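You operate a simulated robot arm through the tools that you are given. There is no shell and no other tool. Be economical: measure what you need, move in short steps, check, and stop when the job is done.

Carry out the task below with a simulated two-armed robot. There is one attempt and no reset: what you move stays moved.

JOB
On the dining table top, fold the blue cloth in half.

It is judged by the outcome, as a careful person would: the job done as asked, and still so three seconds after it is handed in. It fails if anything else is knocked over, pushed out of place, dropped, spilled or broken. Flat cloth is picked up by pressing the open fingertips on it (5 to 10 N) and closing them slowly along it; thin cloth reads only 2 to 8 mm in the jaws.

ROBOT AND FRAMES
Two 7-joint arms with two-finger parallel grippers on one trunk, on a base that drives. Base frame: it is fixed to the floor where the robot stands at the start and does not move with it; the origin is under the middle of the robot, x ahead of it, y to its left, z up. Readings come in m, degrees, newtons and seconds.
The left shoulder is at the start at [0.07, 0.163, 1.07], the right one opposite. Places, roughly: dining table top [1.1, -0.2, 0.8]. Payload 3.43 kg a hand.
The TCP of each hand is the grasp point between the finger pads, 0.034 m short of the fingertips. In the tool frame z runs along the fingers and y along their closing line. The gripper opens to 0.128 m. The fingers are 0.024 m wide and 0.012 m thick; the gripper's body (0.048 by 0.13 m) begins 0.096 m behind the TCP.
Orientation is that of the tool frame in the base frame, as a unit quaternion [x, y, z, w]. With the fingers straight down and closing along the base's y, the tool's x points along the base's -x, its y along +y and its z along -z.

CONTROLS
- The arms move only by the tool arm_command. It takes "left_series", "right_series" or both (then of equal length, played together; a hand with none holds still); each is a list that holds one entry, the list of rows, each a list of 7 numbers: the finger opening in m, from 0 to 0.128, then the shift along the tool's x, y, z in m, then the turn, a rotation vector about the tool's x, y, z in degrees. In form: [[[claw, dx, dy, dz, wx, wy, wz], ...]]. A call has 1 to 12 rows; each row is the pose to reach, as a shift and turn from the pose commanded when the call began, along the tool's axes at that moment. Each row takes 0.2 s and may step no farther than 0.05 m and 8.6 degrees from the row before; otherwise, or with a gripper value out of range, the whole call is refused. A pose out of reach is approached as far as the arm can. The call stops where the force on the tool passes 40 N (or 10 N more than at its start, if that is more) or the arm is blocked; 0.2 s more then pass. Each finger travels about 0.153 m/s and halts on what it meets, pressing with about 35 N; the grip force reading is that of the motor and also rises with nothing between the fingers. The clock runs only during rows and for 0.2 s after the last one: add rows that repeat a pose to give the fingers time. It gives the time, the measured TCP pose, the force on the tool (base axes), the opening and the grip force at its end, in the units of the frame above (readings bear some noise).
- Cameras (640 x 400 px; columns grow to the right, rows downward): "scene" is now at [0.1144, -0.0238, 1.2773]; the picture's right is [-0.33, -0.94, 0.00], its down [-0.70, 0.25, -0.67] and it looks along [0.64, -0.23, -0.74] (base axes); focal length 257 px, centre (320, 200). "left" rides on the left gripper at [-0.036, 0, -0.098] in its tool frame; the picture's right is [0.00, -1.00, 0.00], its down [0.97, 0.00, -0.24] and it looks along [0.24, 0.00, 0.97] (tool axes); focal length 218 px, centre (320, 200). "right" rides on the right gripper at [-0.036, 0, -0.098] in its tool frame; the picture's right is [0.00, -1.00, 0.00], its down [0.97, 0.00, -0.24] and it looks along [0.24, 0.00, 0.97] (tool axes); focal length 218 px, centre (320, 200). There is no depth. A picture from a camera that has moved, and an enlarged one, comes with that camera's place and axes in the base frame and with its lens. The place of the scene camera against the robot may be out by one fixed shift of up to 0.012 m in any direction.
- grab_frame(camera): a new picture of that camera. It takes no simulated time.
- move_column(by): slides the trunk up (or, below 0, down) by that many m; the arms and the scene camera ride with it, the base frame stays. It gives what a move gives, with no picture.
- roll_base(legs): drives the robot by 1 to 6 legs, each [ahead, left, turn to the left] in m, m and degrees, along the robot's own axes; the way and the turn of a leg run together, so that a leg with both is an arc; at most 1.5 m and 180 degrees a leg. The arms and the cameras ride along, it lands a little off, and it stops where it bumps. It gives what a move gives.
- head_to(pan, tilt): turns the head with the scene camera to pan (to the left, within 86 degrees either way) and tilt (down, from -29 to 69), counted from straight ahead of the robot. It gives what a move gives.
- close_up(camera, box): a new picture of the part [left, top, right, bottom] of that camera's present view, enlarged. It takes no simulated time.
- job_done(): hands the job in; it is judged then, once.

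Work in short steps. Places have to be worked out from the pictures, the camera data and where the tool is seen: move nearer, look again, correct. Check each grasp and each placing, and mend what went wrong. You have 120 turns and 88 pictures in all, those below and enlarged ones among them. Open the grippers and draw the arms clear of the work before you hand the job in, unless the task says otherwise; then end with one line.

The tools are called after "Emit:" as name(argument=value, ...) on one line, values as JSON. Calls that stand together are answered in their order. arm_command: Moves the arms, as the interface text tells. Its arguments: {"type":"object","properties":{"left_series":{"type":"array"},"right_series":{"type":"array"}},"required":[]} The other tools are called the same way: move_column (by) slides the trunk up or down; roll_base (legs) drives the base; head_to (pan, tilt) turns the head that bears the scene camera; grab_frame (camera) takes a picture; close_up (camera, box) takes an enlarged picture of a part of a camera's view; job_done () hands the job in.

At the start:

```text
time: 0.0
left_tcp_pos: [0.6761, 0.2539, 0.9978]
left_orientation: [0.0, 1.0, 0.0, 0.0]
left_wrist_force: [-0.2, 0.6, 0.0]
left_width: 0.128
left_finger_force: 0.2
right_tcp_pos: [0.4877, -0.1875, 0.9997]
right_orientation: [0.0, 1.0, 0.0, -0.001]
right_wrist_force: [0.1, -0.1, 0.4]
right_width: 0.128
right_finger_force: 0.1
trunk travel left (down, up): [-0.55, 0.39]
robot x, y, heading: [0.0024, 0.0023, 0.1]
head pan, tilt: [-19.5, 47.6]
```

scene: 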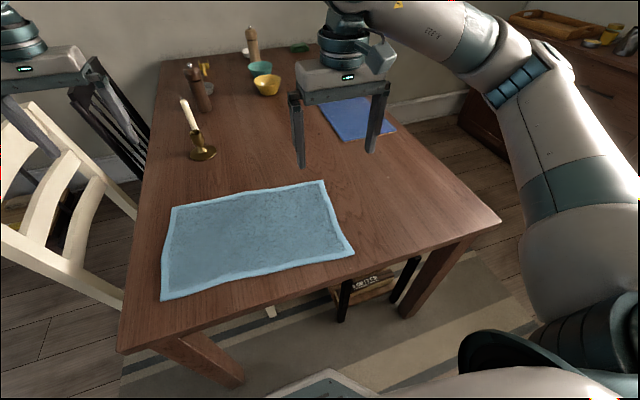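
right: 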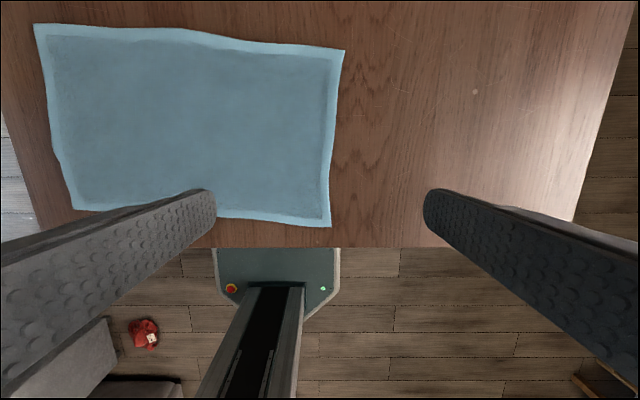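
left: 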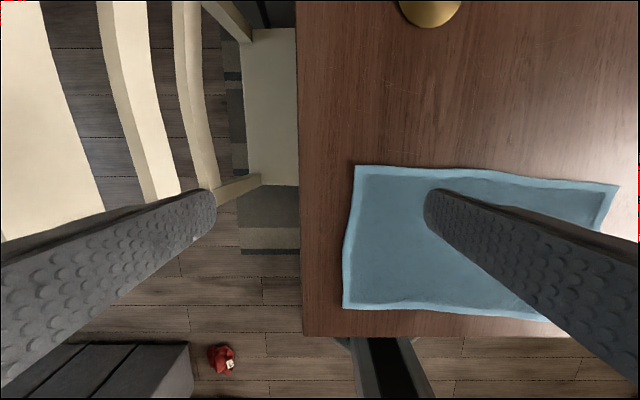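

The light-blue cloth spans about x 0.39–0.68, y ±0.21 on a table at z≈0.754. I'll fold the near edge over to the far edge with both hands, so first I move both hands above the near corners.

Emit:
arm_command(left_series=[[[0.1, 0.034, -0.011, 0.0, 0, 0, 0], [0.08, 0.068, -0.022, 0.02, 0, 0, 0], [0.06, 0.102, -0.033, 0.04, 0, 0, 0], [0.05, 0.136, -0.044, 0.065, 0, 0, 0], [0.05, 0.17, -0.055, 0.09, 0, 0, 0], [0.05, 0.204, -0.066, 0.12, 0, 0, 0], [0.05, 0.236, -0.077, 0.148, 0, 0, 0], [0.05, 0.236, -0.077, 0.148, 0, 0, 0]]], right_series=[[[0.1, 0.011, 0.003, 0.0, 0, 0, 0], [0.08, 0.022, 0.006, 0.02, 0, 0, 0], [0.06, 0.033, 0.009, 0.04, 0, 0, 0], [0.05, 0.044, 0.011, 0.065, 0, 0, 0], [0.05, 0.055, 0.013, 0.09, 0, 0, 0], [0.05, 0.066, 0.015, 0.12, 0, 0, 0], [0.05, 0.077, 0.0175, 0.15, 0, 0, 0], [0.05, 0.077, 0.0175, 0.15, 0, 0, 0]]])

Emit:
grab_frame(camera="left")

Emit:
grab_frame(camera="right")

Emit:
grab_frame(camera="scene")

```text
time: 1.8
left_tcp_pos: [0.4395, 0.1774, 0.8503]
left_orientation: [-0.001, 1.0, 0.0, 0.0]
left_wrist_force: [0.0, -0.3, -0.1]
left_width: 0.0499
left_finger_force: 0.0
right_tcp_pos: [0.4091, -0.1707, 0.849]
right_orientation: [-0.001, 1.0, 0.001, 0.001]
right_wrist_force: [-0.2, -0.4, -0.4]
right_width: 0.0502
right_finger_force: 0.3
trunk travel left (down, up): [-0.55, 0.39]
robot x, y, heading: [0.0013, -0.0023, -0.1]
head pan, tilt: [-19.5, 47.6]
```

```text
84 pictures are left
camera left: at [0.4756, 0.1783, 0.9472], right [0.0, -1.0, 0.0], down [-0.97, 0.0, 0.24], along [-0.24, 0.0, -0.97], focal length 218 px, centre (320, 200)
```

left: 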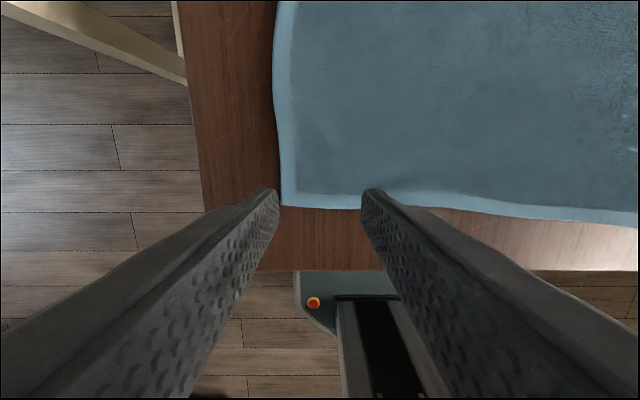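

```text
83 pictures are left
camera right: at [0.4451, -0.1711, 0.9458], right [0.0, -1.0, 0.0], down [-0.97, 0.0, 0.24], along [-0.24, 0.0, -0.97], focal length 218 px, centre (320, 200)
```

right: 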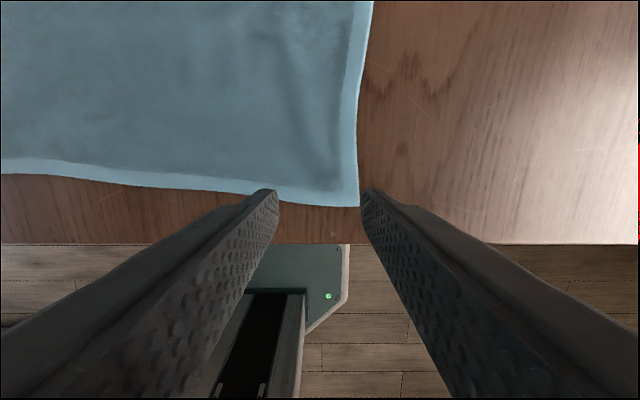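

```text
82 pictures are left
camera scene: at [0.1144, -0.0237, 1.2773], right [-0.33, -0.94, 0.0], down [-0.7, 0.25, -0.67], along [0.64, -0.23, -0.74], focal length 257 px, centre (320, 200)
```

scene: 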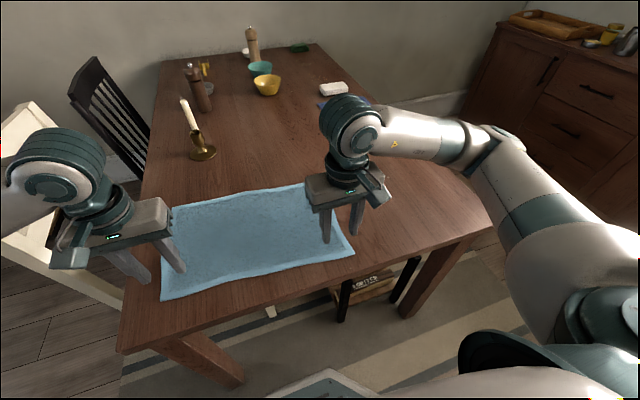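

The corners check out at left (0.421, 0.213) and right (0.392, −0.206), and the hands are about 2 cm inside the near edge. I'll lower to just above contact.

Emit:
arm_command(left_series=[[[0.05, -0.001, 0, 0.03, 0, 0, 0], [0.05, -0.002, 0, 0.05, 0, 0, 0], [0.05, -0.002, 0, 0.058, 0, 0, 0], [0.05, -0.002, 0, 0.058, 0, 0, 0]]], right_series=[[[0.05, -0.001, 0, 0.03, 0, 0, 0], [0.05, -0.003, 0, 0.05, 0, 0, 0], [0.05, -0.003, 0, 0.057, 0, 0, 0], [0.05, -0.003, 0, 0.057, 0, 0, 0]]])

```text
time: 2.8
left_tcp_pos: [0.4413, 0.1767, 0.7918]
left_orientation: [0.0, 1.0, 0.001, 0.0]
left_wrist_force: [0.7, 0.4, 0.2]
left_width: 0.0499
left_finger_force: 0.1
right_tcp_pos: [0.4117, -0.1714, 0.7919]
right_orientation: [0.0, 1.0, 0.0, 0.001]
right_wrist_force: [-0.5, -0.2, 0.5]
right_width: 0.0502
right_finger_force: 0.0
trunk travel left (down, up): [-0.55, 0.39]
robot x, y, heading: [0.0004, -0.0021, 0.3]
head pan, tilt: [-19.5, 47.6]
```

No contact yet; I lower in millimetre steps.

Emit:
arm_command(left_series=[[[0.05, 0, 0, 0.002, 0, 0, 0], [0.05, 0, 0, 0.004, 0, 0, 0], [0.05, 0, 0, 0.004, 0, 0, 0]]], right_series=[[[0.05, 0, 0, 0.002, 0, 0, 0], [0.05, 0, 0, 0.004, 0, 0, 0], [0.05, 0, 0, 0.004, 0, 0, 0]]])

Emit:
grab_frame(camera="left")

```text
time: 3.6
left_tcp_pos: [0.4411, 0.1775, 0.7884]
left_orientation: [0.0, 1.0, 0.0, 0.0]
left_wrist_force: [0.6, -0.3, 1.6]
left_width: 0.0501
left_finger_force: 0.1
right_tcp_pos: [0.4127, -0.1702, 0.7886]
right_orientation: [0.0, 1.0, 0.0, 0.0]
right_wrist_force: [-0.4, 0.6, 3.9]
right_width: 0.0498
right_finger_force: 0.1
trunk travel left (down, up): [-0.55, 0.39]
robot x, y, heading: [-0.001, -0.0012, 0.2]
head pan, tilt: [-19.5, 47.6]
```

```text
81 pictures are left
camera left: at [0.4783, 0.178, 0.8864], right [0.0, -1.0, 0.0], down [-0.97, 0.0, 0.24], along [-0.24, 0.0, -0.97], focal length 218 px, centre (320, 200)
```

left: 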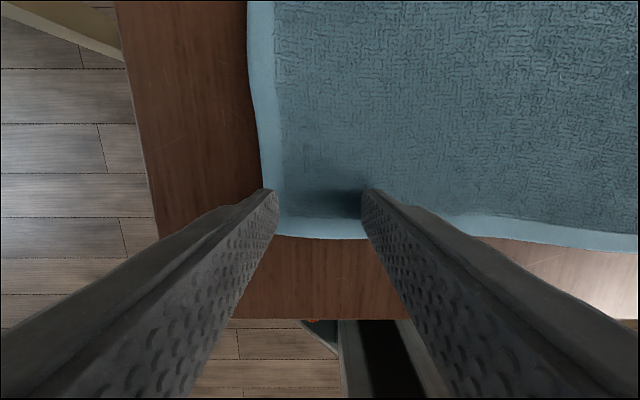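

Contact has begun (1.6 N left, 3.9 N right), with all fingertips on the cloth. I press slightly more.

Emit:
arm_command(left_series=[[[0.05, 0, 0, 0.0015, 0, 0, 0], [0.05, 0, 0, 0.0015, 0, 0, 0]]], right_series=[[[0.05, 0, 0, 0.001, 0, 0, 0], [0.05, 0, 0, 0.001, 0, 0, 0]]])

```text
time: 4.2
left_tcp_pos: [0.4408, 0.1784, 0.7866]
left_orientation: [0.001, 1.0, -0.001, 0.001]
left_wrist_force: [1.9, 0.7, 6.2]
left_width: 0.0499
left_finger_force: 0.0
right_tcp_pos: [0.4117, -0.1703, 0.7882]
right_orientation: [0.0, 1.0, 0.0, 0.0]
right_wrist_force: [0.7, 1.4, 7.0]
right_width: 0.0499
right_finger_force: 0.0
trunk travel left (down, up): [-0.55, 0.39]
robot x, y, heading: [0.0001, 0.005, -0.0]
head pan, tilt: [-19.5, 47.6]
```

Pressing at 6–7 N; now I close slowly along the cloth.

Emit:
arm_command(left_series=[[[0.045, 0, 0, 0, 0, 0, 0], [0.04, 0, 0, 0, 0, 0, 0], [0.035, 0, 0, 0, 0, 0, 0], [0.03, 0, 0, 0, 0, 0, 0], [0.025, 0, 0, 0, 0, 0, 0], [0.02, 0, 0, 0, 0, 0, 0], [0.015, 0, 0, 0, 0, 0, 0], [0.01, 0, 0, 0, 0, 0, 0], [0.005, 0, 0, 0, 0, 0, 0], [0, 0, 0, 0, 0, 0, 0], [0, 0, 0, 0, 0, 0, 0]]], right_series=[[[0.045, 0, 0, 0, 0, 0, 0], [0.04, 0, 0, 0, 0, 0, 0], [0.035, 0, 0, 0, 0, 0, 0], [0.03, 0, 0, 0, 0, 0, 0], [0.025, 0, 0, 0, 0, 0, 0], [0.02, 0, 0, 0, 0, 0, 0], [0.015, 0, 0, 0, 0, 0, 0], [0.01, 0, 0, 0, 0, 0, 0], [0.005, 0, 0, 0, 0, 0, 0], [0, 0, 0, 0, 0, 0, 0], [0, 0, 0, 0, 0, 0, 0]]])

Emit:
grab_frame(camera="left")

Emit:
grab_frame(camera="right")

```text
time: 6.6
left_tcp_pos: [0.4405, 0.1759, 0.7875]
left_orientation: [0.0, 1.0, 0.001, 0.0]
left_wrist_force: [0.6, -6.2, 5.4]
left_width: 0.0036
left_finger_force: 35.2
right_tcp_pos: [0.4123, -0.1694, 0.7878]
right_orientation: [0.0, 1.0, 0.001, 0.0]
right_wrist_force: [-0.1, 8.5, 8.5]
right_width: 0.0055
right_finger_force: 35.2
trunk travel left (down, up): [-0.55, 0.39]
robot x, y, heading: [-0.0005, 0.0024, -0.1]
head pan, tilt: [-19.5, 47.6]
```

```text
80 pictures are left
camera left: at [0.4775, 0.1778, 0.8851], right [0.0, -1.0, 0.0], down [-0.97, 0.0, 0.24], along [-0.24, 0.0, -0.97], focal length 218 px, centre (320, 200)
```

left: 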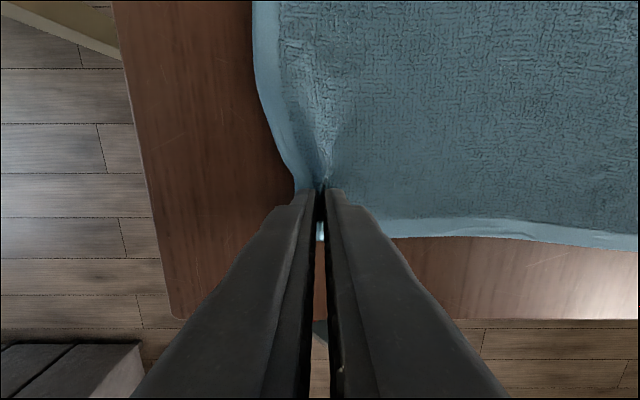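

```text
79 pictures are left
camera right: at [0.4481, -0.1703, 0.8842], right [0.0, -1.0, 0.0], down [-0.97, 0.0, 0.24], along [-0.24, 0.0, -0.97], focal length 218 px, centre (320, 200)
```

right: 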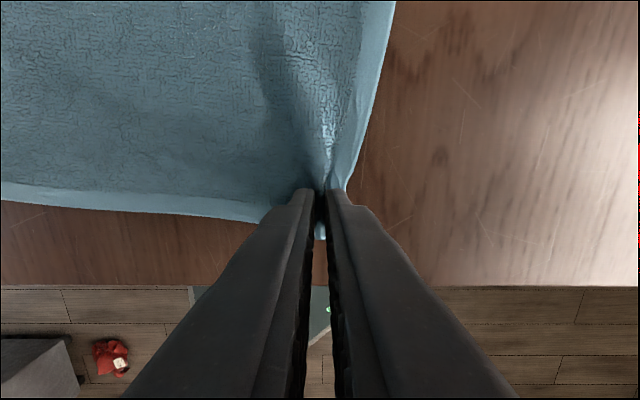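

Both grips read 3.6 and 5.5 mm, which is cloth. I raise the near edge along an arc to the midline and check.

Emit:
arm_command(left_series=[[[0, -0.004, 0, -0.026, 0, 0, 0], [0, -0.015, -0.001, -0.05, 0, 0, 0], [0, -0.033, -0.002, -0.071, 0, 0, 0], [0, -0.056, -0.004, -0.087, 0, 0, 0], [0, -0.083, -0.006, -0.097, 0, 0, 0], [0, -0.112, -0.008, -0.1, 0, 0, 0], [0, -0.112, -0.008, -0.1, 0, 0, 0]]], right_series=[[[0, -0.004, 0, -0.026, 0, 0, 0], [0, -0.015, -0.001, -0.05, 0, 0, 0], [0, -0.033, -0.002, -0.071, 0, 0, 0], [0, -0.056, -0.004, -0.087, 0, 0, 0], [0, -0.083, -0.006, -0.097, 0, 0, 0], [0, -0.112, -0.008, -0.1, 0, 0, 0], [0, -0.112, -0.008, -0.1, 0, 0, 0]]])

Emit:
grab_frame(camera="scene")

Emit:
grab_frame(camera="right")

Emit:
grab_frame(camera="left")

```text
time: 8.2
left_tcp_pos: [0.5549, 0.17, 0.888]
left_orientation: [0.0, 1.0, 0.0, 0.0]
left_wrist_force: [-0.1, -7.8, 0.3]
left_width: 0.0036
left_finger_force: 34.9
right_tcp_pos: [0.5235, -0.1781, 0.8874]
right_orientation: [0.0, 1.0, 0.001, 0.001]
right_wrist_force: [0.8, 7.9, 0.1]
right_width: 0.0048
right_finger_force: 34.6
trunk travel left (down, up): [-0.55, 0.39]
robot x, y, heading: [0.0014, -0.0014, 0.1]
head pan, tilt: [-19.5, 47.6]
```

```text
78 pictures are left
camera scene: at [0.1136, -0.0237, 1.2774], right [-0.33, -0.94, 0.0], down [-0.7, 0.25, -0.67], along [0.64, -0.23, -0.74], focal length 257 px, centre (320, 200)
```

scene: 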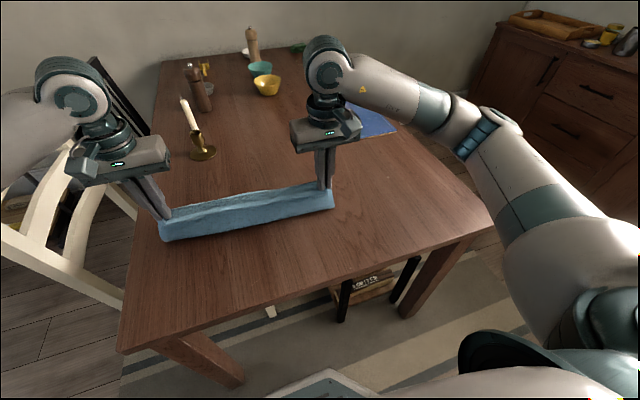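

```text
77 pictures are left
camera right: at [0.5602, -0.1785, 0.9841], right [0.0, -1.0, 0.0], down [-0.97, 0.0, 0.24], along [-0.24, 0.0, -0.97], focal length 218 px, centre (320, 200)
```

right: 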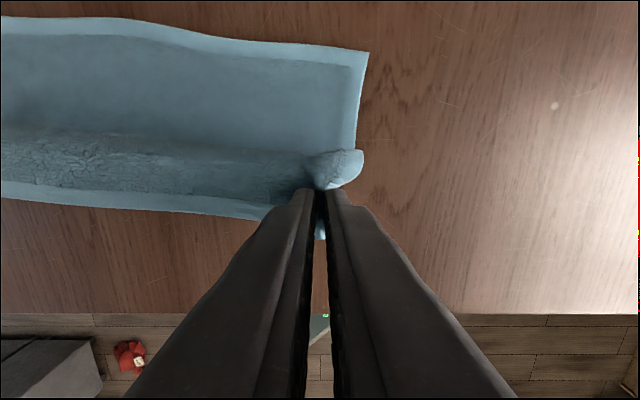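

```text
76 pictures are left
camera left: at [0.5905, 0.1701, 0.9853], right [0.0, -1.0, 0.0], down [-0.97, 0.0, 0.24], along [-0.24, 0.0, -0.97], focal length 218 px, centre (320, 200)
```

left: 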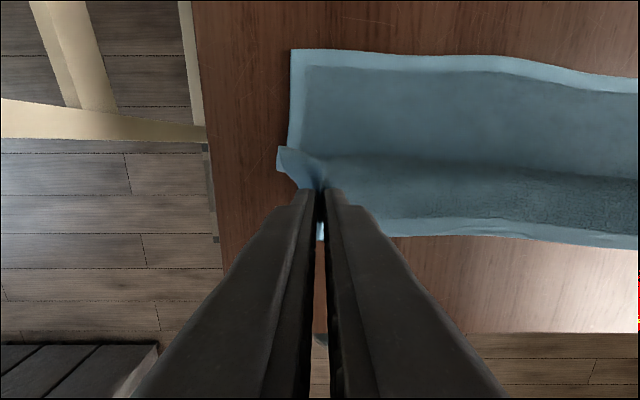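

The fold is going well and the far half stayed put. I finish the arc to just above the far edge while tilting the hands, so that the pinched hem turns over too, keeping the tips about 2 cm up.

Emit:
arm_command(left_series=[[[0, -0.035, -0.002, 0.003, 0, 8.5, 0], [0, -0.065, -0.004, 0.0145, 0, 17, 0], [0, -0.0906, -0.005, 0.032, 0, 25.5, 0], [0, -0.111, -0.006, 0.056, 0, 34, 0], [0, -0.125, -0.007, 0.075, 0, 42.5, 0], [0, -0.132, -0.008, 0.092, 0, 50, 0], [0, -0.132, -0.008, 0.092, 0, 50, 0]]], right_series=[[[0, -0.037, -0.002, 0.003, 0, 8.5, 0], [0, -0.0685, -0.004, 0.0145, 0, 17, 0], [0, -0.0956, -0.005, 0.032, 0, 25.5, 0], [0, -0.117, -0.006, 0.056, 0, 34, 0], [0, -0.1315, -0.007, 0.075, 0, 42.5, 0], [0, -0.139, -0.008, 0.092, 0, 50, 0], [0, -0.139, -0.008, 0.092, 0, 50, 0]]])

Emit:
grab_frame(camera="scene")

Emit:
grab_frame(camera="right")

Emit:
grab_frame(camera="left")

```text
time: 9.8
left_tcp_pos: [0.6333, 0.1543, 0.8056]
left_orientation: [0.0, 0.907, 0.0, -0.422]
left_wrist_force: [-0.1, -3.6, -0.2]
left_width: 0.0036
left_finger_force: 35.1
left hand out of reach, approached as far as the arm can: row 5, 6, 7
right_tcp_pos: [0.6354, -0.1876, 0.8]
right_orientation: [-0.001, 0.907, 0.003, -0.421]
right_wrist_force: [0.0, 2.8, 0.3]
right_width: 0.0043
right_finger_force: 34.9
right hand out of reach, approached as far as the arm can: row 6, 7
trunk travel left (down, up): [-0.55, 0.39]
robot x, y, heading: [-0.0019, 0.0022, 0.2]
head pan, tilt: [-19.5, 47.6]
```

```text
75 pictures are left
camera scene: at [0.116, -0.0259, 1.2772], right [-0.33, -0.94, 0.0], down [-0.7, 0.25, -0.67], along [0.63, -0.22, -0.74], focal length 257 px, centre (320, 200)
```

scene: 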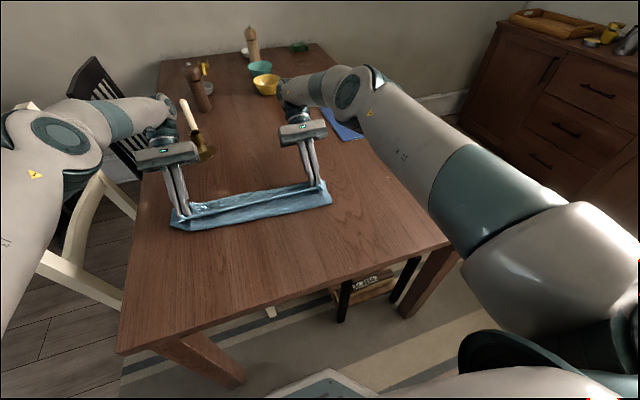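

```text
74 pictures are left
camera right: at [0.7338, -0.1886, 0.8329], right [0.0, -1.0, -0.01], down [-0.44, 0.0, 0.9], along [-0.9, 0.0, -0.44], focal length 218 px, centre (320, 200)
```

right: 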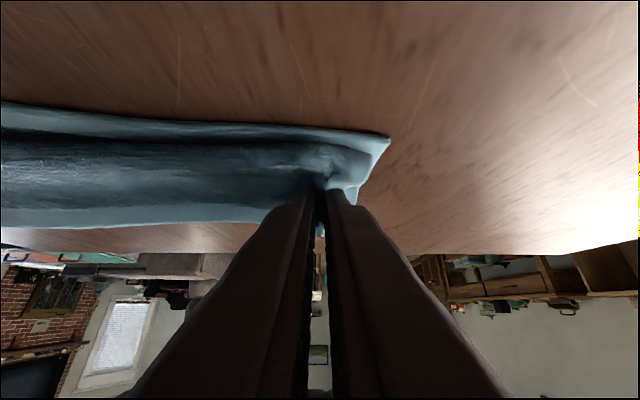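

```text
73 pictures are left
camera left: at [0.7323, 0.1545, 0.8416], right [0.0, -1.0, 0.0], down [-0.44, 0.0, 0.9], along [-0.9, 0.0, -0.44], focal length 218 px, centre (320, 200)
```

left: 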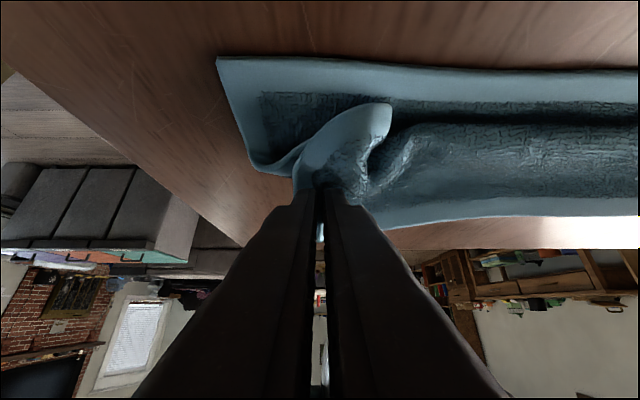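

Both hands came up a few cm short because of reach (left tcp x 0.633, wanted 0.682; right 0.635, wanted 0.662). I drive the base 4 cm ahead to bring both over the far edge.

Emit:
roll_base(legs=[[0.04, 0, 0]])

Emit:
arm_command(left_series=[[[0, 0, 0, 0, 0, 0, 0]]], right_series=[[[0, 0, 0, 0, 0, 0, 0]]])

Emit:
grab_frame(camera="scene")

Emit:
grab_frame(camera="left")

Emit:
grab_frame(camera="right")

```text
time: 10.7
left_tcp_pos: [0.6715, 0.1558, 0.8059]
left_orientation: [0.0, 0.907, 0.0, -0.422]
left_wrist_force: [-0.4, -6.1, -0.6]
left_width: 0.0035
left_finger_force: 35.0
right_tcp_pos: [0.6736, -0.188, 0.7975]
right_orientation: [0.001, 0.907, 0.001, -0.422]
right_wrist_force: [-0.4, 5.3, -0.2]
right_width: 0.0046
right_finger_force: 35.1
trunk travel left (down, up): [-0.55, 0.39]
robot x, y, heading: [0.0402, -0.0012, 0.1]
head pan, tilt: [-19.5, 47.6]
```

```text
time: 11.1
left_tcp_pos: [0.6709, 0.1556, 0.8068]
left_orientation: [0.0, 0.907, 0.0, -0.421]
left_wrist_force: [0.5, -4.5, -1.0]
left_width: 0.0033
left_finger_force: 34.9
right_tcp_pos: [0.6713, -0.1861, 0.8002]
right_orientation: [-0.001, 0.907, 0.001, -0.421]
right_wrist_force: [-0.5, 3.7, 0.8]
right_width: 0.0046
right_finger_force: 35.2
trunk travel left (down, up): [-0.55, 0.39]
robot x, y, heading: [0.0409, 0.0034, -0.1]
head pan, tilt: [-19.5, 47.6]
```

```text
72 pictures are left
camera scene: at [0.1529, -0.0237, 1.2775], right [-0.33, -0.94, 0.0], down [-0.7, 0.25, -0.67], along [0.64, -0.23, -0.74], focal length 257 px, centre (320, 200)
```

scene: 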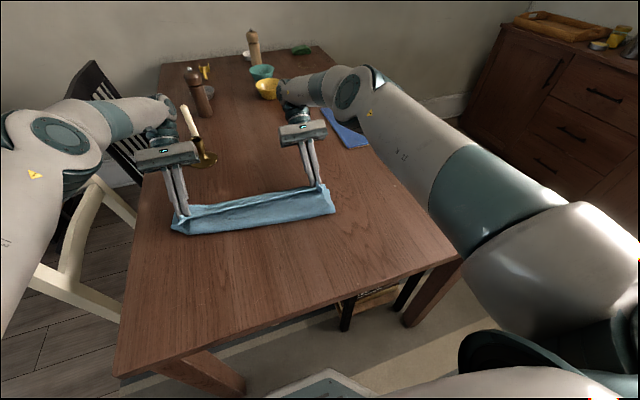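

```text
71 pictures are left
camera left: at [0.7701, 0.1566, 0.8426], right [0.0, -1.0, 0.0], down [-0.44, 0.0, 0.9], along [-0.9, 0.0, -0.44], focal length 218 px, centre (320, 200)
```

left: 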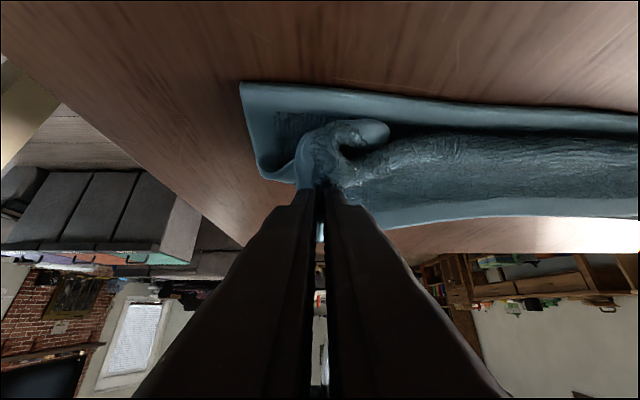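

```text
70 pictures are left
camera right: at [0.7714, -0.1873, 0.8342], right [0.0, -1.0, 0.0], down [-0.44, 0.0, 0.9], along [-0.9, 0.0, -0.44], focal length 218 px, centre (320, 200)
```

right: 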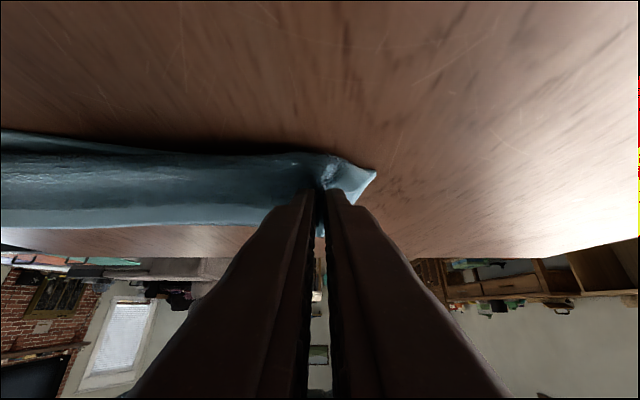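

The left hand is still about 1 cm short and the right one about 1 cm too far. I roll 12 mm ahead, then lower both, moving the right hand back.

Emit:
roll_base(legs=[[0.012, 0, 0]])

Emit:
arm_command(left_series=[[[0, -0.007, 0.003, 0.006, 0, 0, 0], [0, -0.0138, 0.005, 0.0116, 0, 0, 0], [0, -0.0138, 0.005, 0.0116, 0, 0, 0]]], right_series=[[[0, 0.0025, 0, 0.012, 0, 0, 0], [0, 0.005, 0, 0.0246, 0, 0, 0], [0, 0.005, 0, 0.0246, 0, 0, 0]]])

Emit:
grab_frame(camera="left")

Emit:
grab_frame(camera="right")

```text
time: 11.8
left_tcp_pos: [0.6835, 0.1554, 0.807]
left_orientation: [0.0, 0.907, 0.0, -0.422]
left_wrist_force: [0.2, -4.8, 0.3]
left_width: 0.0033
left_finger_force: 34.6
right_tcp_pos: [0.6855, -0.1871, 0.799]
right_orientation: [0.0, 0.907, 0.0, -0.421]
right_wrist_force: [-0.4, 4.1, 0.0]
right_width: 0.0048
right_finger_force: 34.9
trunk travel left (down, up): [-0.55, 0.39]
robot x, y, heading: [0.0534, 0.0021, 0.2]
head pan, tilt: [-19.5, 47.6]
```

```text
time: 12.6
left_tcp_pos: [0.6837, 0.1606, 0.7895]
left_orientation: [0.001, 0.907, -0.001, -0.42]
left_wrist_force: [-0.7, -12.7, 14.8]
left_width: 0.0035
left_finger_force: 35.0
right_tcp_pos: [0.6641, -0.1884, 0.7884]
right_orientation: [-0.001, 0.908, 0.001, -0.42]
right_wrist_force: [1.5, 9.3, 4.3]
right_width: 0.0048
right_finger_force: 35.3
trunk travel left (down, up): [-0.55, 0.39]
robot x, y, heading: [0.0524, 0.001, 0.1]
head pan, tilt: [-19.5, 47.6]
```

```text
69 pictures are left
camera left: at [0.7819, 0.161, 0.826], right [0.0, -1.0, 0.0], down [-0.44, 0.0, 0.9], along [-0.9, 0.0, -0.44], focal length 218 px, centre (320, 200)
```

left: 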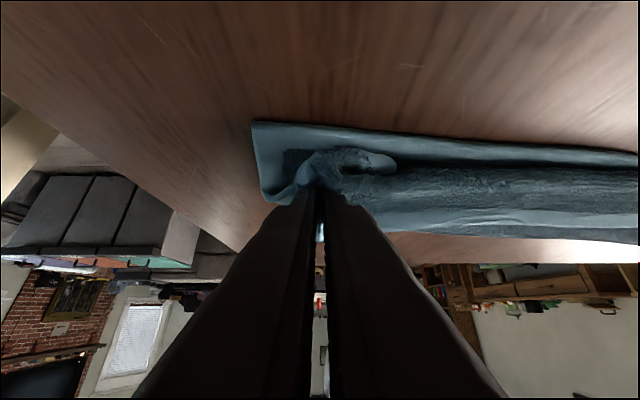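

```text
68 pictures are left
camera right: at [0.7615, -0.1878, 0.8232], right [0.0, -1.0, 0.0], down [-0.44, 0.0, 0.9], along [-0.9, 0.0, -0.44], focal length 218 px, centre (320, 200)
```

right: 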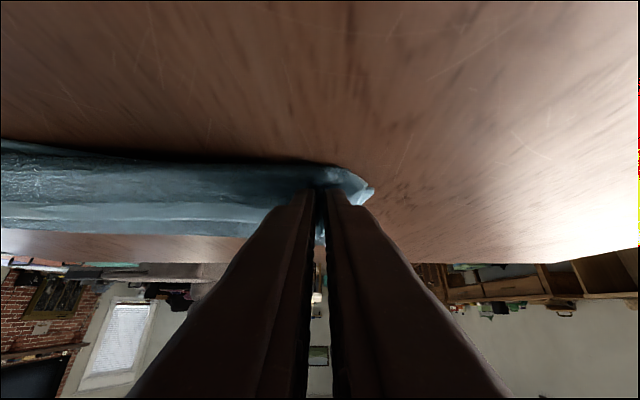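

Both edges are down on the far hem with contact. I open both hands gently and back off a little along the fingers, then look.

Emit:
arm_command(left_series=[[[0.015, 0, 0, -0.003, 0, 0, 0], [0.03, 0, 0, -0.003, 0, 0, 0], [0.04, 0, 0, -0.003, 0, 0, 0], [0.04, 0, 0, -0.02, 0, 0, 0], [0.04, -0.01, 0, -0.05, 0, 0, 0], [0.04, 0.01, 0, -0.09, 0, 0, 0], [0.04, 0.01, 0, -0.09, 0, 0, 0]]], right_series=[[[0.015, 0, 0, 0, 0, 0, 0], [0.03, 0, 0, 0, 0, 0, 0], [0.04, 0, 0, 0, 0, 0, 0], [0.04, 0, 0, -0.02, 0, 0, 0], [0.04, -0.01, 0, -0.05, 0, 0, 0], [0.04, 0.01, 0, -0.09, 0, 0, 0], [0.04, 0.01, 0, -0.09, 0, 0, 0]]])

Emit:
grab_frame(camera="scene")

Emit:
grab_frame(camera="left")

Emit:
grab_frame(camera="right")

```text
time: 14.2
left_tcp_pos: [0.6835, 0.164, 0.8384]
left_orientation: [0.0, 0.907, 0.0, -0.421]
left_wrist_force: [-1.0, 0.6, -0.1]
left_width: 0.0399
left_finger_force: 0.0
left hand out of reach, approached as far as the arm can: row 4, 5, 6, 7
right_tcp_pos: [0.6838, -0.1881, 0.845]
right_orientation: [0.001, 0.907, 0.001, -0.421]
right_wrist_force: [0.6, 0.0, 0.0]
right_width: 0.0399
right_finger_force: 0.0
right hand out of reach, approached as far as the arm can: row 5, 6, 7
trunk travel left (down, up): [-0.55, 0.39]
robot x, y, heading: [0.0483, 0.0024, 0.1]
head pan, tilt: [-19.5, 47.6]
```

```text
67 pictures are left
camera scene: at [0.1674, -0.0234, 1.2771], right [-0.33, -0.94, 0.0], down [-0.7, 0.25, -0.67], along [0.63, -0.23, -0.74], focal length 257 px, centre (320, 200)
```

scene: 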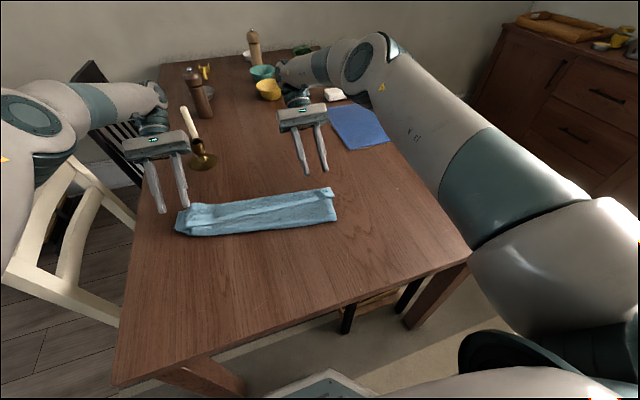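

```text
66 pictures are left
camera left: at [0.7828, 0.165, 0.874], right [0.0, -1.0, 0.0], down [-0.44, 0.0, 0.9], along [-0.9, 0.0, -0.44], focal length 218 px, centre (320, 200)
```

left: 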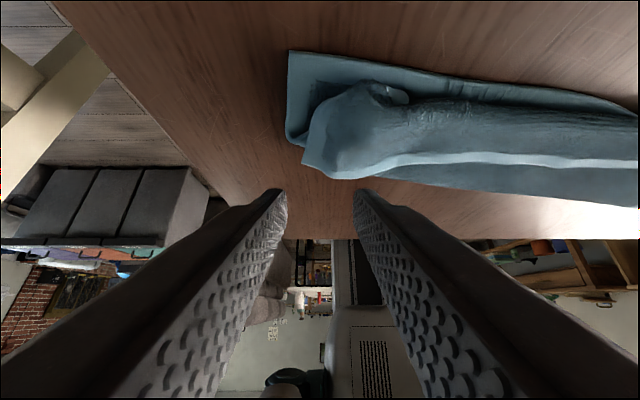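

```text
65 pictures are left
camera right: at [0.7823, -0.1882, 0.8807], right [0.0, -1.0, 0.0], down [-0.44, 0.0, 0.9], along [-0.9, 0.0, -0.44], focal length 218 px, centre (320, 200)
```

right: 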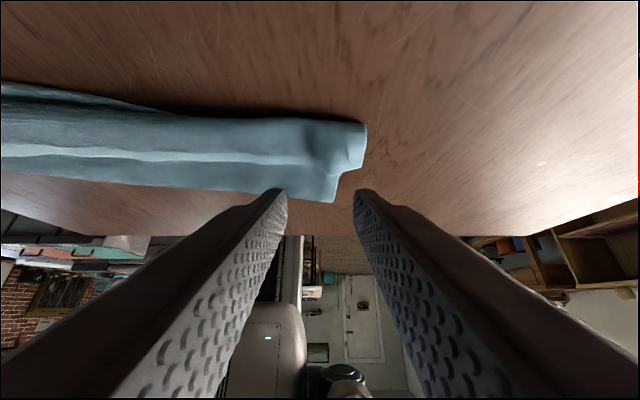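

Released; the near hem seems to have curled back on top rather than reaching the far edge. I untilt and raise the hands to get a clear top view.

Emit:
arm_command(left_series=[[[0.04, 0.02, 0, -0.006, 0, -8.3, 0], [0.04, 0.04, 0, -0.01, 0, -16.6, 0], [0.04, 0.06, 0, -0.015, 0, -25, 0], [0.04, 0.08, 0, -0.02, 0, -33.4, 0], [0.04, 0.1, 0, -0.025, 0, -41.8, 0], [0.04, 0.11, 0, -0.026, 0, -50, 0], [0.04, 0.11, 0, -0.026, 0, -50, 0]]], right_series=[[[0.04, 0.02, 0, -0.006, 0, -8.3, 0], [0.04, 0.04, 0, -0.01, 0, -16.6, 0], [0.04, 0.06, 0, -0.015, 0, -25, 0], [0.04, 0.08, 0, -0.02, 0, -33.4, 0], [0.04, 0.1, 0, -0.025, 0, -41.8, 0], [0.04, 0.11, 0, -0.026, 0, -50, 0], [0.04, 0.11, 0, -0.026, 0, -50, 0]]])

Emit:
grab_frame(camera="left")

Emit:
grab_frame(camera="right")

Emit:
close_up(camera="scene", box=[140, 140, 380, 290])

```text
time: 15.8
left_tcp_pos: [0.6306, 0.1646, 0.941]
left_orientation: [-0.001, 1.0, -0.001, 0.002]
left_wrist_force: [0.2, 1.3, -0.6]
left_width: 0.0397
left_finger_force: 0.1
right_tcp_pos: [0.6317, -0.1883, 0.948]
right_orientation: [0.001, 1.0, 0.001, 0.002]
right_wrist_force: [0.6, -0.1, -1.3]
right_width: 0.0397
right_finger_force: 0.1
trunk travel left (down, up): [-0.55, 0.39]
robot x, y, heading: [0.0558, -0.0015, -0.0]
head pan, tilt: [-19.5, 47.6]
```

```text
64 pictures are left
camera left: at [0.6682, 0.1653, 1.0386], right [0.0, -1.0, 0.0], down [-0.97, 0.0, 0.24], along [-0.24, 0.0, -0.97], focal length 218 px, centre (320, 200)
```

left: 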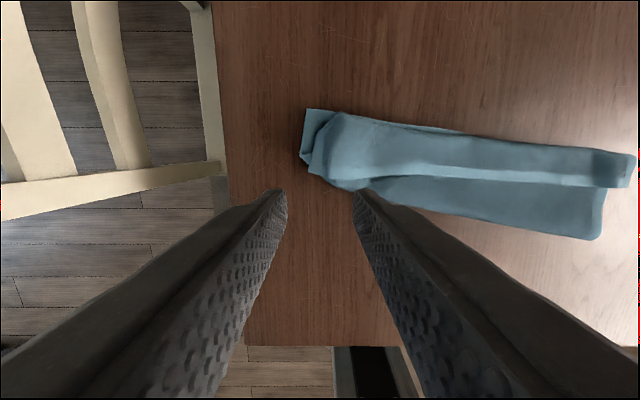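

```text
63 pictures are left
camera right: at [0.6682, -0.1883, 1.045], right [0.0, -1.0, 0.0], down [-0.97, 0.0, 0.24], along [-0.24, 0.0, -0.97], focal length 218 px, centre (320, 200)
```

right: 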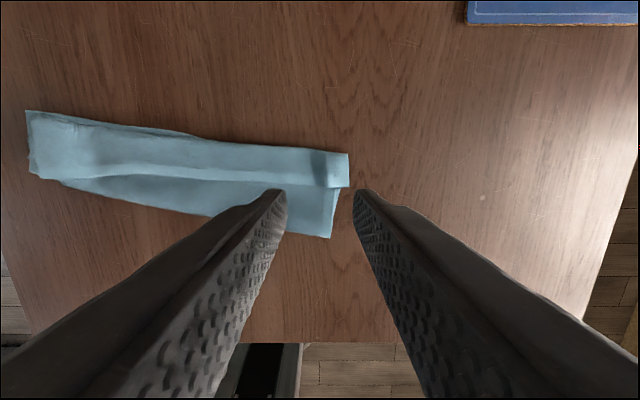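

```text
2.67 times, centred on (260, 215) of scene
camera zoom: at [0.167, -0.0237, 1.2772], right [-0.33, -0.94, 0.0], down [-0.7, 0.25, -0.67], along [0.63, -0.23, -0.74], focal length 686 px, centre (480, 160)
```

zoom: 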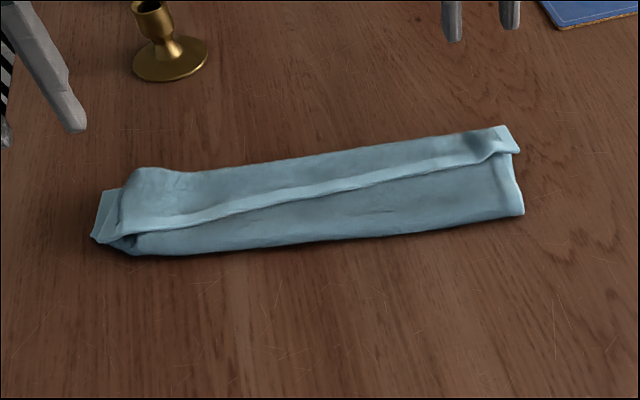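

The fold is off-centre: a 4–7 cm hem flap lies back on top, because my pinch couldn't turn the hem over. I'll lift that hem back to reopen the cloth and redo it with a better grip; first a closer look at the hem ends.

Emit:
close_up(camera="left", box=[280, 80, 440, 220])

Emit:
close_up(camera="right", box=[220, 120, 380, 260])

```text
2.86 times, centred on (360, 150) of left
camera zoom: at [0.6682, 0.1653, 1.0386], right [0.0, -1.0, 0.0], down [-0.97, 0.0, 0.24], along [-0.24, 0.0, -0.97], focal length 624 px, centre (206, 343)
```

zoom: 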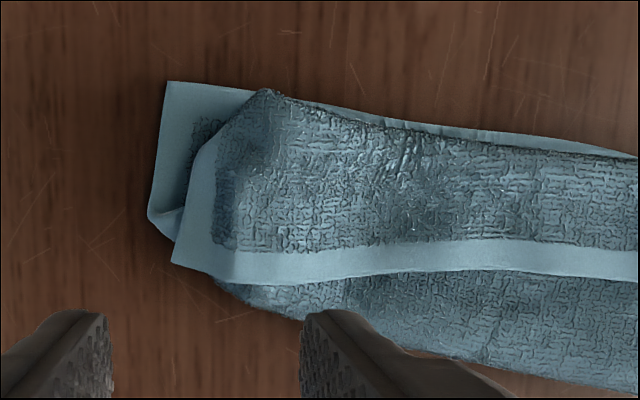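

```text
2.86 times, centred on (300, 190) of right
camera zoom: at [0.6682, -0.1883, 1.045], right [0.0, -1.0, 0.0], down [-0.97, 0.0, 0.24], along [-0.24, 0.0, -0.97], focal length 624 px, centre (377, 229)
```

zoom: 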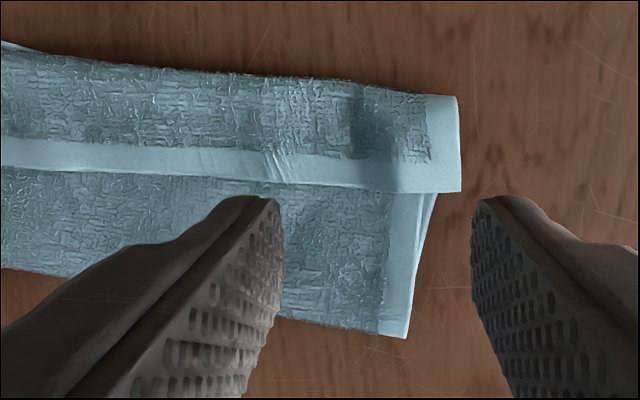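

The hem is clear in both close-ups. I move the hands over the flap at left (0.642, 0.140) and right (0.633, −0.188) and lower to just above it.

Emit:
arm_command(left_series=[[[0.05, -0.004, -0.01, 0.04, 0, 0, 0], [0.05, -0.008, -0.02, 0.08, 0, 0, 0], [0.05, -0.011, -0.025, 0.115, 0, 0, 0], [0.05, -0.011, -0.025, 0.129, 0, 0, 0], [0.05, -0.011, -0.025, 0.129, 0, 0, 0]]], right_series=[[[0.05, 0, 0, 0.04, 0, 0, 0], [0.05, -0.001, 0, 0.08, 0, 0, 0], [0.05, -0.001, 0, 0.12, 0, 0, 0], [0.05, -0.001, 0, 0.136, 0, 0, 0], [0.05, -0.001, 0, 0.136, 0, 0, 0]]])

Emit:
grab_frame(camera="left")

Emit:
grab_frame(camera="right")

```text
time: 17.0
left_tcp_pos: [0.6422, 0.14, 0.812]
left_orientation: [0.0, 1.0, -0.001, 0.001]
left_wrist_force: [-0.2, -0.1, 0.3]
left_width: 0.0502
left_finger_force: 0.0
right_tcp_pos: [0.6333, -0.1874, 0.8141]
right_orientation: [0.0, 1.0, 0.001, 0.001]
right_wrist_force: [0.2, 0.1, 0.5]
right_width: 0.05
right_finger_force: 0.0
trunk travel left (down, up): [-0.55, 0.39]
robot x, y, heading: [0.0501, 0.0026, 0.2]
head pan, tilt: [-19.5, 47.6]
```

```text
59 pictures are left
camera left: at [0.6789, 0.1403, 0.91], right [0.0, -1.0, 0.0], down [-0.97, 0.0, 0.24], along [-0.24, 0.0, -0.97], focal length 218 px, centre (320, 200)
```

left: 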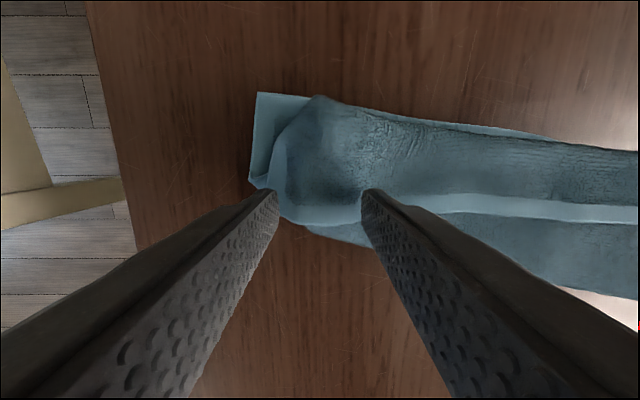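

```text
58 pictures are left
camera right: at [0.6697, -0.1885, 0.9099], right [0.0, -1.0, 0.0], down [-0.97, 0.0, 0.24], along [-0.24, 0.0, -0.97], focal length 218 px, centre (320, 200)
```

right: 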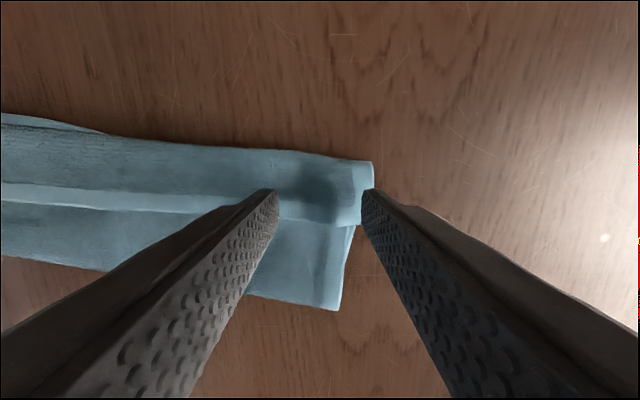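

The fingers line up on the flap; I shift the right hand 6 mm inward and lower a few mm toward contact.

Emit:
arm_command(left_series=[[[0.05, 0, 0, 0.003, 0, 0, 0], [0.05, 0, 0, 0.006, 0, 0, 0], [0.05, 0, 0, 0.009, 0, 0, 0], [0.05, 0, 0, 0.009, 0, 0, 0]]], right_series=[[[0.05, 0, 0.004, 0.004, 0, 0, 0], [0.05, 0, 0.006, 0.008, 0, 0, 0], [0.05, 0, 0.006, 0.012, 0, 0, 0], [0.05, 0, 0.006, 0.012, 0, 0, 0]]])

```text
time: 18.0
left_tcp_pos: [0.6413, 0.1394, 0.8024]
left_orientation: [0.0, 1.0, -0.002, 0.001]
left_wrist_force: [0.7, 0.5, -0.4]
left_width: 0.05
left_finger_force: 0.0
right_tcp_pos: [0.6337, -0.1816, 0.8015]
right_orientation: [0.0, 1.0, 0.001, 0.002]
right_wrist_force: [-0.4, -0.2, 0.6]
right_width: 0.05
right_finger_force: 0.1
trunk travel left (down, up): [-0.55, 0.39]
robot x, y, heading: [0.0527, 0.0011, 0.1]
head pan, tilt: [-19.5, 47.6]
```

No contact yet; down a bit more.

Emit:
arm_command(left_series=[[[0.05, 0, 0, 0.002, 0, 0, 0], [0.05, 0, 0, 0.004, 0, 0, 0], [0.05, 0, 0, 0.006, 0, 0, 0], [0.05, 0, 0, 0.006, 0, 0, 0]]], right_series=[[[0.05, 0, 0, 0.002, 0, 0, 0], [0.05, 0, 0, 0.004, 0, 0, 0], [0.05, 0, 0, 0.006, 0, 0, 0], [0.05, 0, 0, 0.006, 0, 0, 0]]])

```text
time: 19.0
left_tcp_pos: [0.6418, 0.1399, 0.7956]
left_orientation: [-0.001, 1.0, -0.001, 0.001]
left_wrist_force: [-0.4, 1.2, 0.7]
left_width: 0.0501
left_finger_force: 0.0
right_tcp_pos: [0.6329, -0.1817, 0.7962]
right_orientation: [0.0, 1.0, 0.0, 0.003]
right_wrist_force: [-0.3, 0.2, 2.7]
right_width: 0.05
right_finger_force: 0.0
trunk travel left (down, up): [-0.55, 0.39]
robot x, y, heading: [0.0507, -0.0004, -0.1]
head pan, tilt: [-19.5, 47.6]
```

Light contact on both. I press 1–2 mm more and close slowly so only the top layer is gathered.

Emit:
arm_command(left_series=[[[0.05, 0, 0, 0.0015, 0, 0, 0], [0.045, 0, 0, 0.002, 0, 0, 0], [0.04, 0, 0, 0.002, 0, 0, 0], [0.034, 0, 0, 0.002, 0, 0, 0], [0.028, 0, 0, 0.002, 0, 0, 0], [0.022, 0, 0, 0.002, 0, 0, 0], [0.016, 0, 0, 0.002, 0, 0, 0], [0.01, 0, 0, 0.002, 0, 0, 0], [0.005, 0, 0, 0.002, 0, 0, 0], [0, 0, 0, 0.002, 0, 0, 0], [0, 0, 0, 0.002, 0, 0, 0]]], right_series=[[[0.05, 0, 0, 0.0005, 0, 0, 0], [0.045, 0, 0, 0.001, 0, 0, 0], [0.04, 0, 0, 0.001, 0, 0, 0], [0.034, 0, 0, 0.001, 0, 0, 0], [0.028, 0, 0, 0.001, 0, 0, 0], [0.022, 0, 0, 0.001, 0, 0, 0], [0.016, 0, 0, 0.001, 0, 0, 0], [0.01, 0, 0, 0.001, 0, 0, 0], [0.005, 0, 0, 0.001, 0, 0, 0], [0, 0, 0, 0.001, 0, 0, 0], [0, 0, 0, 0.001, 0, 0, 0]]])

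Emit:
grab_frame(camera="left")

Emit:
grab_frame(camera="right")

```text
time: 21.4
left_tcp_pos: [0.6428, 0.1394, 0.7955]
left_orientation: [0.0, 1.0, -0.001, 0.002]
left_wrist_force: [0.2, -8.0, 3.6]
left_width: 0.0104
left_finger_force: 34.7
right_tcp_pos: [0.6329, -0.1815, 0.794]
right_orientation: [0.001, 1.0, 0.0, 0.001]
right_wrist_force: [0.9, 7.4, 4.5]
right_width: 0.0072
right_finger_force: 35.3
trunk travel left (down, up): [-0.55, 0.39]
robot x, y, heading: [0.0528, 0.0014, -0.1]
head pan, tilt: [-19.5, 47.6]
```

```text
57 pictures are left
camera left: at [0.6784, 0.1399, 0.8932], right [0.0, -1.0, 0.0], down [-0.97, 0.0, 0.24], along [-0.24, 0.0, -0.97], focal length 218 px, centre (320, 200)
```

left: 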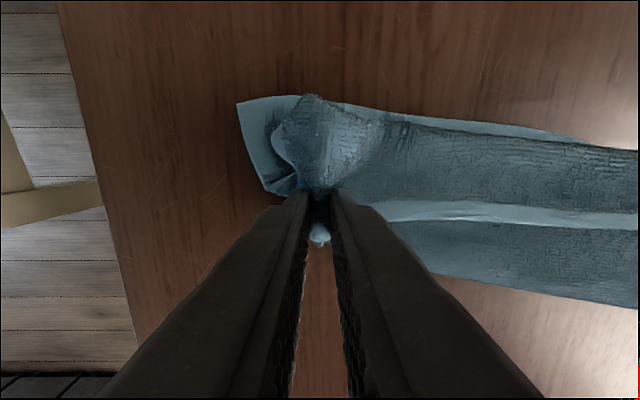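

```text
56 pictures are left
camera right: at [0.6684, -0.1821, 0.891], right [0.0, -1.0, 0.0], down [-0.97, 0.0, 0.24], along [-0.24, 0.0, -0.97], focal length 218 px, centre (320, 200)
```

right: 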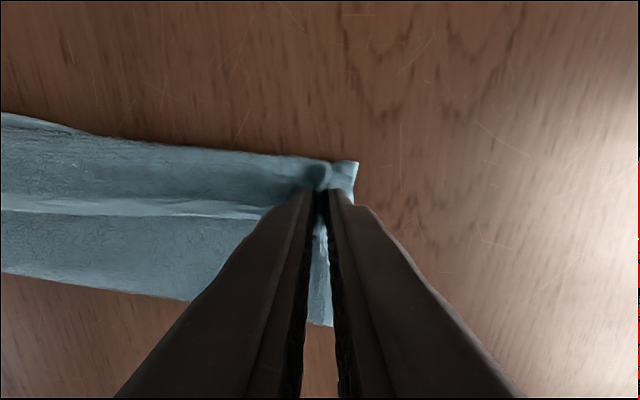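

Left reads 10 mm, possibly more than one layer. I lift a few cm and check.

Emit:
arm_command(left_series=[[[0, 0.005, 0, -0.02, 0, 0, 0], [0, 0.01, 0, -0.04, 0, 0, 0], [0, 0.02, 0, -0.06, 0, 0, 0], [0, 0.02, 0, -0.06, 0, 0, 0]]], right_series=[[[0, 0.005, 0, -0.02, 0, 0, 0], [0, 0.01, 0, -0.04, 0, 0, 0], [0, 0.02, 0, -0.06, 0, 0, 0], [0, 0.02, 0, -0.06, 0, 0, 0]]])

Emit:
grab_frame(camera="left")

Emit:
grab_frame(camera="right")

Emit:
close_up(camera="scene", box=[120, 120, 380, 290])

```text
time: 22.4
left_tcp_pos: [0.6224, 0.1384, 0.8554]
left_orientation: [0.0, 1.0, -0.001, 0.002]
left_wrist_force: [0.9, -5.8, -1.0]
left_width: 0.0104
left_finger_force: 35.0
right_tcp_pos: [0.6125, -0.1823, 0.8522]
right_orientation: [-0.001, 1.0, 0.001, 0.001]
right_wrist_force: [0.0, 7.6, 0.6]
right_width: 0.0053
right_finger_force: 34.8
trunk travel left (down, up): [-0.55, 0.39]
robot x, y, heading: [0.0503, 0.0019, -0.1]
head pan, tilt: [-19.5, 47.6]
```

```text
55 pictures are left
camera left: at [0.6588, 0.1393, 0.9528], right [0.0, -1.0, 0.0], down [-0.97, 0.0, 0.24], along [-0.24, 0.0, -0.97], focal length 218 px, centre (320, 200)
```

left: 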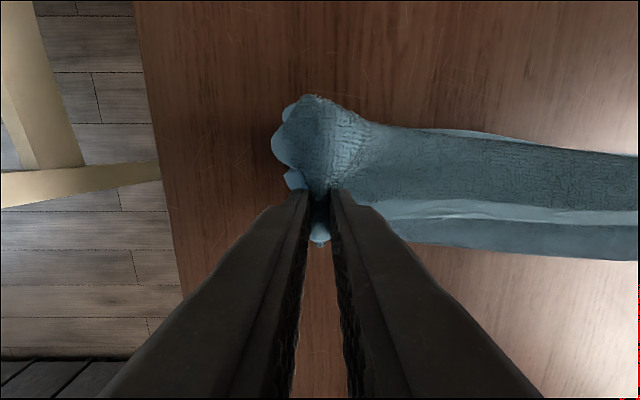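

```text
54 pictures are left
camera right: at [0.6486, -0.1826, 0.9499], right [0.0, -1.0, 0.0], down [-0.97, 0.0, 0.24], along [-0.24, 0.0, -0.97], focal length 218 px, centre (320, 200)
```

right: 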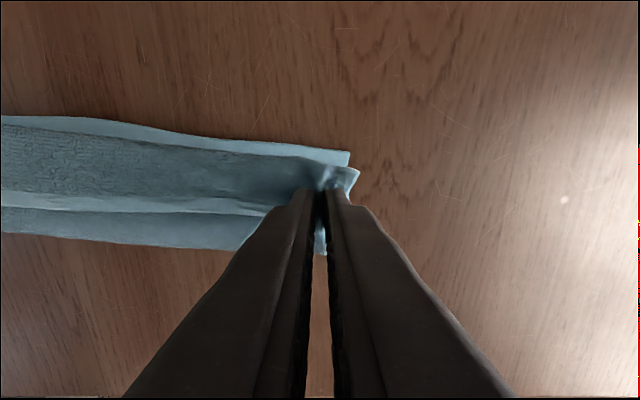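

```text
2.35 times, centred on (250, 205) of scene
camera zoom: at [0.1667, -0.0238, 1.2772], right [-0.33, -0.94, 0.0], down [-0.7, 0.25, -0.67], along [0.63, -0.23, -0.74], focal length 605 px, centre (485, 188)
```

zoom: 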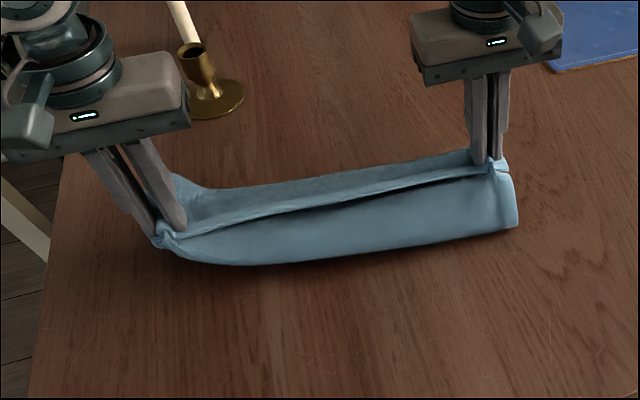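

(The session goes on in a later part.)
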